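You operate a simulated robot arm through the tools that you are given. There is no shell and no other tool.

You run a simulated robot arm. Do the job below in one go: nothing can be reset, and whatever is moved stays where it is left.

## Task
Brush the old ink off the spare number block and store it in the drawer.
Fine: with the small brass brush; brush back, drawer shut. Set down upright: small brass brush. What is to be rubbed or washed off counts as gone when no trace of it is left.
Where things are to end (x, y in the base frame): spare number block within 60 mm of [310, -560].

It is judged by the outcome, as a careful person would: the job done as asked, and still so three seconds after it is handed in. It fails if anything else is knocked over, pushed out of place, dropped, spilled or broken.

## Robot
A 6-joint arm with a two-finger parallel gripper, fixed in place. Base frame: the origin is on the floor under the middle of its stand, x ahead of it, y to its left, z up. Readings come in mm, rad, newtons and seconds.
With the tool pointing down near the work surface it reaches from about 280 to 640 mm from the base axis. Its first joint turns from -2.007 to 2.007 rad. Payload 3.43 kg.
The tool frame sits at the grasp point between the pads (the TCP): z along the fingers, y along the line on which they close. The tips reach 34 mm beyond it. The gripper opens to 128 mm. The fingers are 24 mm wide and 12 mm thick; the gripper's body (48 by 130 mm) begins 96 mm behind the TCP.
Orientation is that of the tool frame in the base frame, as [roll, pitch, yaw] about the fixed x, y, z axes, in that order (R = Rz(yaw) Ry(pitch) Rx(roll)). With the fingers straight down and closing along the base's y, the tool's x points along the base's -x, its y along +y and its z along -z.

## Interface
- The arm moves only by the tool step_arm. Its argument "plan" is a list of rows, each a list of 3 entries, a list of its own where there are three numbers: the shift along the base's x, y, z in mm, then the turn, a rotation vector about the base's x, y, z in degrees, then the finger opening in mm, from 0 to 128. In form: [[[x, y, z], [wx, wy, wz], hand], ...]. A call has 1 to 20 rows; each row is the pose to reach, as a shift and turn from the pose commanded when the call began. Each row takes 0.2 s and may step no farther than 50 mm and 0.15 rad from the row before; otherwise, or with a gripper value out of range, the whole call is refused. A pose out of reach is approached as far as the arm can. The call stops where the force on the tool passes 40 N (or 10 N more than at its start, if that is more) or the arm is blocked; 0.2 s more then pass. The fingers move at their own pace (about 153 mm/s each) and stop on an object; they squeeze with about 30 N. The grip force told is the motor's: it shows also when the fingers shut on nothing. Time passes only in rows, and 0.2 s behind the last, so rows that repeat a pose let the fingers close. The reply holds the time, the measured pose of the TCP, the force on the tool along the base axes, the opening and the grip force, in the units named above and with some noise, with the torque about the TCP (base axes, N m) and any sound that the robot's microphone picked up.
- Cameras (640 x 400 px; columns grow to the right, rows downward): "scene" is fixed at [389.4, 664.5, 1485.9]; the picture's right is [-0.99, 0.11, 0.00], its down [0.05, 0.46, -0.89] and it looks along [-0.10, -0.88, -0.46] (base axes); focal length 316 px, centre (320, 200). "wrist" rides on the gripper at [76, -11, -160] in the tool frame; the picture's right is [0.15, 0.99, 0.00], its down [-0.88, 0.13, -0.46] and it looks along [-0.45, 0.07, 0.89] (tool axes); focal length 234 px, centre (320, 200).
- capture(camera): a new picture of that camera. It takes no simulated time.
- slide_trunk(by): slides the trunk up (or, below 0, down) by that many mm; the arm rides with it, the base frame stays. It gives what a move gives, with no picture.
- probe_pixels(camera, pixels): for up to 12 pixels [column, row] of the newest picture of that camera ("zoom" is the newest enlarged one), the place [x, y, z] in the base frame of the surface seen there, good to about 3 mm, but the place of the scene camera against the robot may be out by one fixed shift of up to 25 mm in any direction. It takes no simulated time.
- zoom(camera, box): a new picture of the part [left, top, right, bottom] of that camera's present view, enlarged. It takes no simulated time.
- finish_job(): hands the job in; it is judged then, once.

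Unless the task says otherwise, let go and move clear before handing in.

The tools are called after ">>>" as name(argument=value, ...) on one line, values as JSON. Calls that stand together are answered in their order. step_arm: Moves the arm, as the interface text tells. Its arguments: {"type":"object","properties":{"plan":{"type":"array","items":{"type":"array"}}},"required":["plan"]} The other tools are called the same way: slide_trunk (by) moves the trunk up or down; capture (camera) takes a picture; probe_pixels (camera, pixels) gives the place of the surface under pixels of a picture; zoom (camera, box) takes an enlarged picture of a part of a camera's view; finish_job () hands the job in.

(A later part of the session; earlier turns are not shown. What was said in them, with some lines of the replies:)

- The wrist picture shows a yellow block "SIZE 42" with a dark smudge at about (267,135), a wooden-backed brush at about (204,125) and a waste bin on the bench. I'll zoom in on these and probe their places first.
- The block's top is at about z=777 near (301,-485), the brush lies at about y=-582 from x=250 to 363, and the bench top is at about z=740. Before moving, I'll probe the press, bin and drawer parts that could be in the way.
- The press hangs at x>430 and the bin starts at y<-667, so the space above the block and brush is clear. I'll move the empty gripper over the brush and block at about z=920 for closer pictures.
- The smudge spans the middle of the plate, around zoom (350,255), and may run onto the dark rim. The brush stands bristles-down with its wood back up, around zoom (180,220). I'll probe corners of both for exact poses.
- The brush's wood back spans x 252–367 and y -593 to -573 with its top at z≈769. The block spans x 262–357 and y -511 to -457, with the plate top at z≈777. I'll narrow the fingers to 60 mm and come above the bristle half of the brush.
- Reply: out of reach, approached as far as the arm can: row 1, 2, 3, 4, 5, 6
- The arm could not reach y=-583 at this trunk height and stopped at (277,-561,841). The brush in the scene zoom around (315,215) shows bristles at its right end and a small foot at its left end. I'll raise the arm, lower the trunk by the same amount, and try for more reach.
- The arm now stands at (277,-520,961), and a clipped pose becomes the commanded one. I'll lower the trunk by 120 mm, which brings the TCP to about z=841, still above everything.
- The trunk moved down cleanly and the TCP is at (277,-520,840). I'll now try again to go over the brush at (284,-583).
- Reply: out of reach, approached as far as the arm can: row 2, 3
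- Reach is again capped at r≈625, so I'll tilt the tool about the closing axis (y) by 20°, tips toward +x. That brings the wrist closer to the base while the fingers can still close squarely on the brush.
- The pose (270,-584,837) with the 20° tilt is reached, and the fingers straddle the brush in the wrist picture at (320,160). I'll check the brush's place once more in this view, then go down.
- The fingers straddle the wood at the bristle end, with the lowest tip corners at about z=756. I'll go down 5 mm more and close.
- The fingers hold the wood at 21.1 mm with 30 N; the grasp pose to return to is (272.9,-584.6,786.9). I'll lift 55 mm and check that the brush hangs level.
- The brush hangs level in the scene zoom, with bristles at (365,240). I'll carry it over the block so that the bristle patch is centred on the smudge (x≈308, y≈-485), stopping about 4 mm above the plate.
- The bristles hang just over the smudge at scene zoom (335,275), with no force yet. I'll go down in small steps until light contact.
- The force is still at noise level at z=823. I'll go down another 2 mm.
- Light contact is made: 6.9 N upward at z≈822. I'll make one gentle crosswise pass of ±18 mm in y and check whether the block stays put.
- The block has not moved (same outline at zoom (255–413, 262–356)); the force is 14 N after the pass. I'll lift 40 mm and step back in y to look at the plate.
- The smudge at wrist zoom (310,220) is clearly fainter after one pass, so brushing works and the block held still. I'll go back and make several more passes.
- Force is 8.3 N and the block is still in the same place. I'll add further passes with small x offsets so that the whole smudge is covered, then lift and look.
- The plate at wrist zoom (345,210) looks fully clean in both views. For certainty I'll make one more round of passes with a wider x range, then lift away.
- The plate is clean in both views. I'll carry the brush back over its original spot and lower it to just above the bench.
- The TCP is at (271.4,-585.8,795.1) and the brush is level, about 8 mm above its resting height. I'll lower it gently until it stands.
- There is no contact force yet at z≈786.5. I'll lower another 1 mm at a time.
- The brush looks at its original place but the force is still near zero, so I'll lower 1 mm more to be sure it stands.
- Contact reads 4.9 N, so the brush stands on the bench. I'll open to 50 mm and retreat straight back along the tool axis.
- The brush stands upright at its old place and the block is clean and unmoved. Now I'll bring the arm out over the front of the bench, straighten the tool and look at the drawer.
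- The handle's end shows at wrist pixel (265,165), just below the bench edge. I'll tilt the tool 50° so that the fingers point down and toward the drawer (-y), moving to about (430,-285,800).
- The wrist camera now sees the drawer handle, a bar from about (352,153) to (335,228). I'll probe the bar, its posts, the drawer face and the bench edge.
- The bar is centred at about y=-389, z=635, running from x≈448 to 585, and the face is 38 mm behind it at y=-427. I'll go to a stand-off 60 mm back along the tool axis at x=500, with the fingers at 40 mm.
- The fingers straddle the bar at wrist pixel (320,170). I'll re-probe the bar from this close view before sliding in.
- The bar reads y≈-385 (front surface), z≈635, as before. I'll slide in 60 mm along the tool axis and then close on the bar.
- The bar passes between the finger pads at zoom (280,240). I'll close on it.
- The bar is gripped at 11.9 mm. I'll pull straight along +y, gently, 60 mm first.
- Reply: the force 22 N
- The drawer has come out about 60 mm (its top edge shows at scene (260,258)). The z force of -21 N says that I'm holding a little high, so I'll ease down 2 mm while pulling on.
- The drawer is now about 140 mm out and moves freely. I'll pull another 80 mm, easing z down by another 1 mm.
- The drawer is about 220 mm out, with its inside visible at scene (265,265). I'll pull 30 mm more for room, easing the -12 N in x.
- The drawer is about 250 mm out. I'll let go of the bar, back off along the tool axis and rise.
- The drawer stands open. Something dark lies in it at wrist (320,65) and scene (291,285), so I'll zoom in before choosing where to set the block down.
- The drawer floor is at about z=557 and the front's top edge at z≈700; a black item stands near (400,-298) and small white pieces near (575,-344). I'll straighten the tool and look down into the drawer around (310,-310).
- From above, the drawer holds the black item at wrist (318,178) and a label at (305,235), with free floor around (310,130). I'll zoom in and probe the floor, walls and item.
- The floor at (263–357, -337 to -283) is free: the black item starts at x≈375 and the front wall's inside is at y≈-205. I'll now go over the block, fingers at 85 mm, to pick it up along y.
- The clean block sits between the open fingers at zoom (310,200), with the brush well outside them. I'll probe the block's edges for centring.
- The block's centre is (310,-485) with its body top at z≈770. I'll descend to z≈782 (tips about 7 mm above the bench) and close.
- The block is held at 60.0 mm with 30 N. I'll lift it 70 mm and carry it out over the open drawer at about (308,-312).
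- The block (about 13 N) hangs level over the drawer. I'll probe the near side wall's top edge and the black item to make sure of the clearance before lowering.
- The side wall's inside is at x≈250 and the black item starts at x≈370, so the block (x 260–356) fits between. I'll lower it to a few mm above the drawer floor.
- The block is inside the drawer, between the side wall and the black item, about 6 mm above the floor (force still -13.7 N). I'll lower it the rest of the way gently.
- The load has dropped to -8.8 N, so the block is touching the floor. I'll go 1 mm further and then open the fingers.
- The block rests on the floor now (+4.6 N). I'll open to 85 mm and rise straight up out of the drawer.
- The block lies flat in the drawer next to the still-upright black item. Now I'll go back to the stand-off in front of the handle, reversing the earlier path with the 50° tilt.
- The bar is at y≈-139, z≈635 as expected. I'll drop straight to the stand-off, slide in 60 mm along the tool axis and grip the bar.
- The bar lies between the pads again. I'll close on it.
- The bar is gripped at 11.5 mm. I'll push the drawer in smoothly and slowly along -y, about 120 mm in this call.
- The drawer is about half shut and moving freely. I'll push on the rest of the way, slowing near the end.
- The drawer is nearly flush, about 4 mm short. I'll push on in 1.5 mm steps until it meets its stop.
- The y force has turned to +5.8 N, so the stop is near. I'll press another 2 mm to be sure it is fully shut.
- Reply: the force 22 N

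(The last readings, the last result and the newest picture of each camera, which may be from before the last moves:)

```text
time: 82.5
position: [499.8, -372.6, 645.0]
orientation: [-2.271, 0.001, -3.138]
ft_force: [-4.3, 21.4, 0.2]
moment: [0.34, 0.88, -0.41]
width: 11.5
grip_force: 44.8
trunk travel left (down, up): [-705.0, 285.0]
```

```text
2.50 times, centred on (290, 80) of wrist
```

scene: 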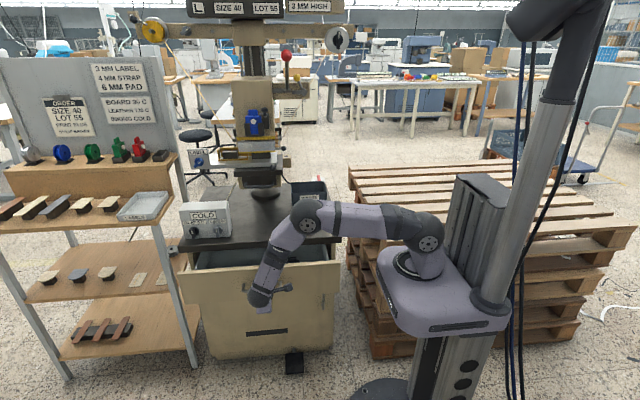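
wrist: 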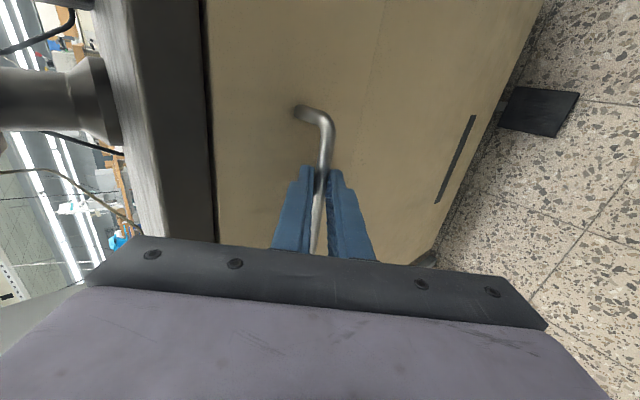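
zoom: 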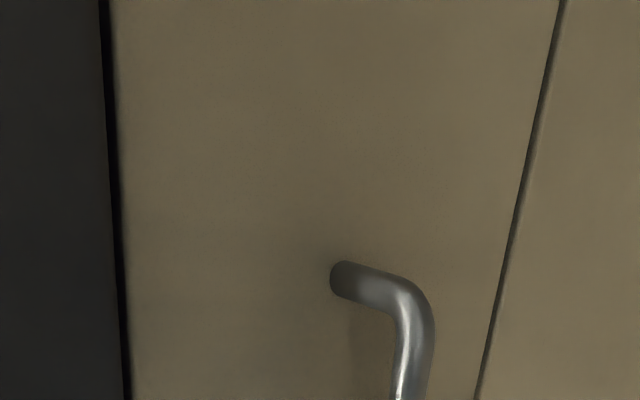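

The stop pushes back with 21 N and the seams look flush: the drawer is shut. I'll relax the push by 1.5 mm, open the fingers and back away along the tool axis.

>>> step_arm(plan=[[[0, 1.5, 0], [0, 0, 0], 0], [[0, 1.5, 0], [0, 0, 0], 20], [[0, 2, 0], [0, 0, 0], 36], [[0, 2, 0], [0, 0, 0], 36], [[0, 14, 10], [0, 0, 0], 36], [[0, 30, 23.5], [0, 0, 0], 36], [[0, 48, 38.5], [0, 0, 0], 36], [[0, 70, 60], [0, 0, 0], 36], [[0, 90, 90], [0, 0, 0], 36], [[-10, 100, 130], [0, 0, 0], 36], [[-10, 100, 130], [0, 0, 0], 36]])

>>> capture(camera="wrist")

>>> capture(camera="scene")

```text
time: 84.9
position: [489.2, -274.8, 774.1]
orientation: [-2.269, -0.001, -3.141]
ft_force: [0.2, 0.3, 0.5]
moment: [0.0, 0.0, 0.01]
width: 36.2
grip_force: 0.0
trunk travel left (down, up): [-705.0, 285.0]
```

```text
taken
```

wrist: 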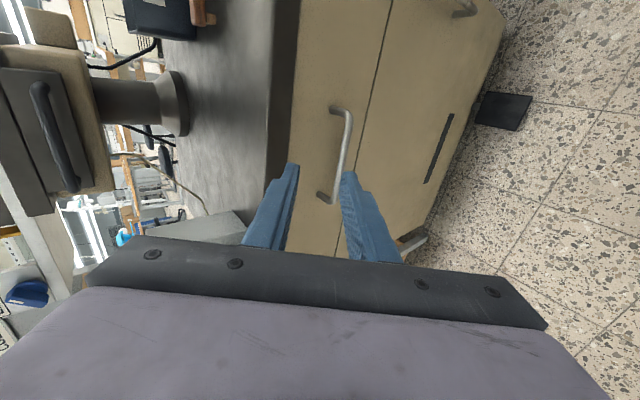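

```text
taken
```

scene: 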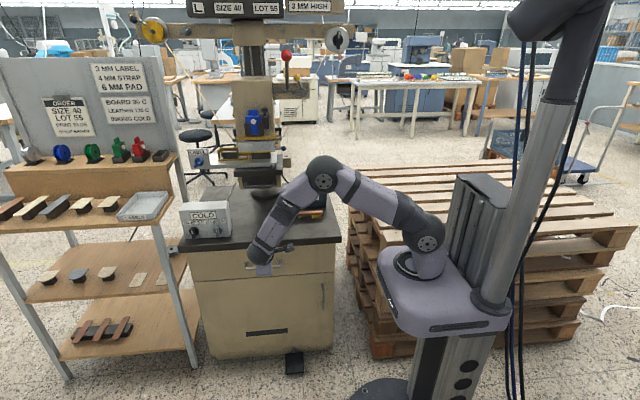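

The drawer is shut in both views. I'll straighten the tool, move clear above, and check the brush and drawer one last time.

>>> step_arm(plan=[[[-15, 0, 20], [8, 0, 0], 60], [[-35, 0, 45], [16, 0, 0], 60], [[-55, -5, 70], [24, 0, 0], 60], [[-80, -10, 95], [32, 0, 0], 60], [[-105, -15, 120], [40, 0, 0], 60], [[-130, -20, 140], [48, 0, 0], 60], [[-150, -25, 155], [50, 0, 0], 60], [[-170, -35, 165], [50, 0, 0], 60], [[-170, -35, 165], [50, 0, 0], 60]])

>>> capture(camera="wrist")

>>> capture(camera="scene")

>>> zoom(camera="scene", box=[170, 170, 370, 310])

>>> probe_pixels(camera="scene", pixels=[[248, 267], [264, 266], [281, 264], [230, 262], [300, 262], [230, 300], [300, 300]])

```text
time: 86.9
position: [320.3, -312.3, 938.9]
orientation: [3.141, 0.003, -3.141]
ft_force: [0.7, 0.2, 0.2]
moment: [0.01, 0.0, 0.01]
width: 60.1
grip_force: 0.0
trunk travel left (down, up): [-705.0, 285.0]
```

```text
taken
```

wrist: 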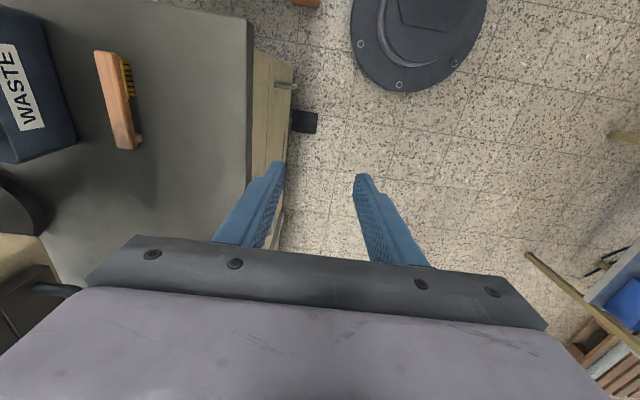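

```text
taken
```

scene: 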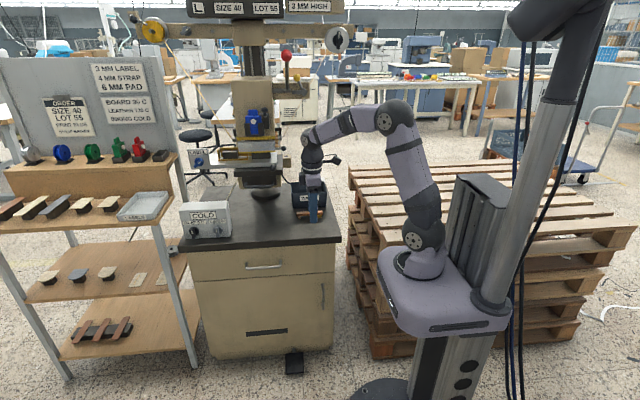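

```text
2.86 times, centred on (270, 240) of scene
```

zoom: 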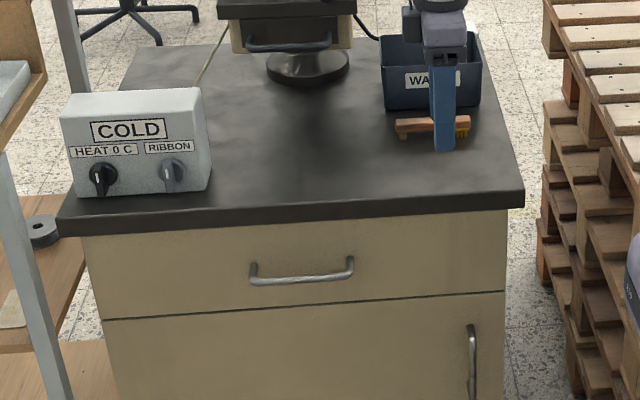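

```text
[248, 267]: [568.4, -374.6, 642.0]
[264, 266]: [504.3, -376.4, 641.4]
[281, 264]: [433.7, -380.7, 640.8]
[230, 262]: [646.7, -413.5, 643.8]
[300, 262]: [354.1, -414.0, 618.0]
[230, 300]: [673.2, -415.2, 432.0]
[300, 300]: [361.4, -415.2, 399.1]
```

The handle probes match the starting values (y≈-376, z≈641), so the drawer is fully shut. The brush stands upright at its old place (wrist (118,100)), the block is clean and inside the drawer, and the arm is clear. I'm handing the job in.

>>> finish_job()

```text
The job is handed in.
```

The spare number block is brushed clean with the small brass brush, stored in the drawer, and the job is handed in.

- **Ink:** after the last passes, both cameras showed no trace of it left on the plate.
- **Block:** I set it down in the open drawer at about (309, -310). With the drawer shut that should put it at about (309, -560), a millimetre or so from the target. I worked that out from how far the drawer travelled and could not see the block once it was closed.
- **Brush:** it stands upright, bristles down, within a few millimetres of where it was.
- **Drawer:** it is fully shut. The handle is back within about 3 mm of its starting position.
- **Other things:** the drawer already held a black item and some small white pieces. The black item was still upright when I looked just before shutting the drawer, and I saw nothing else knocked or moved.

The trunk is 120 mm lower than at the start, and the arm is clear of the bench.
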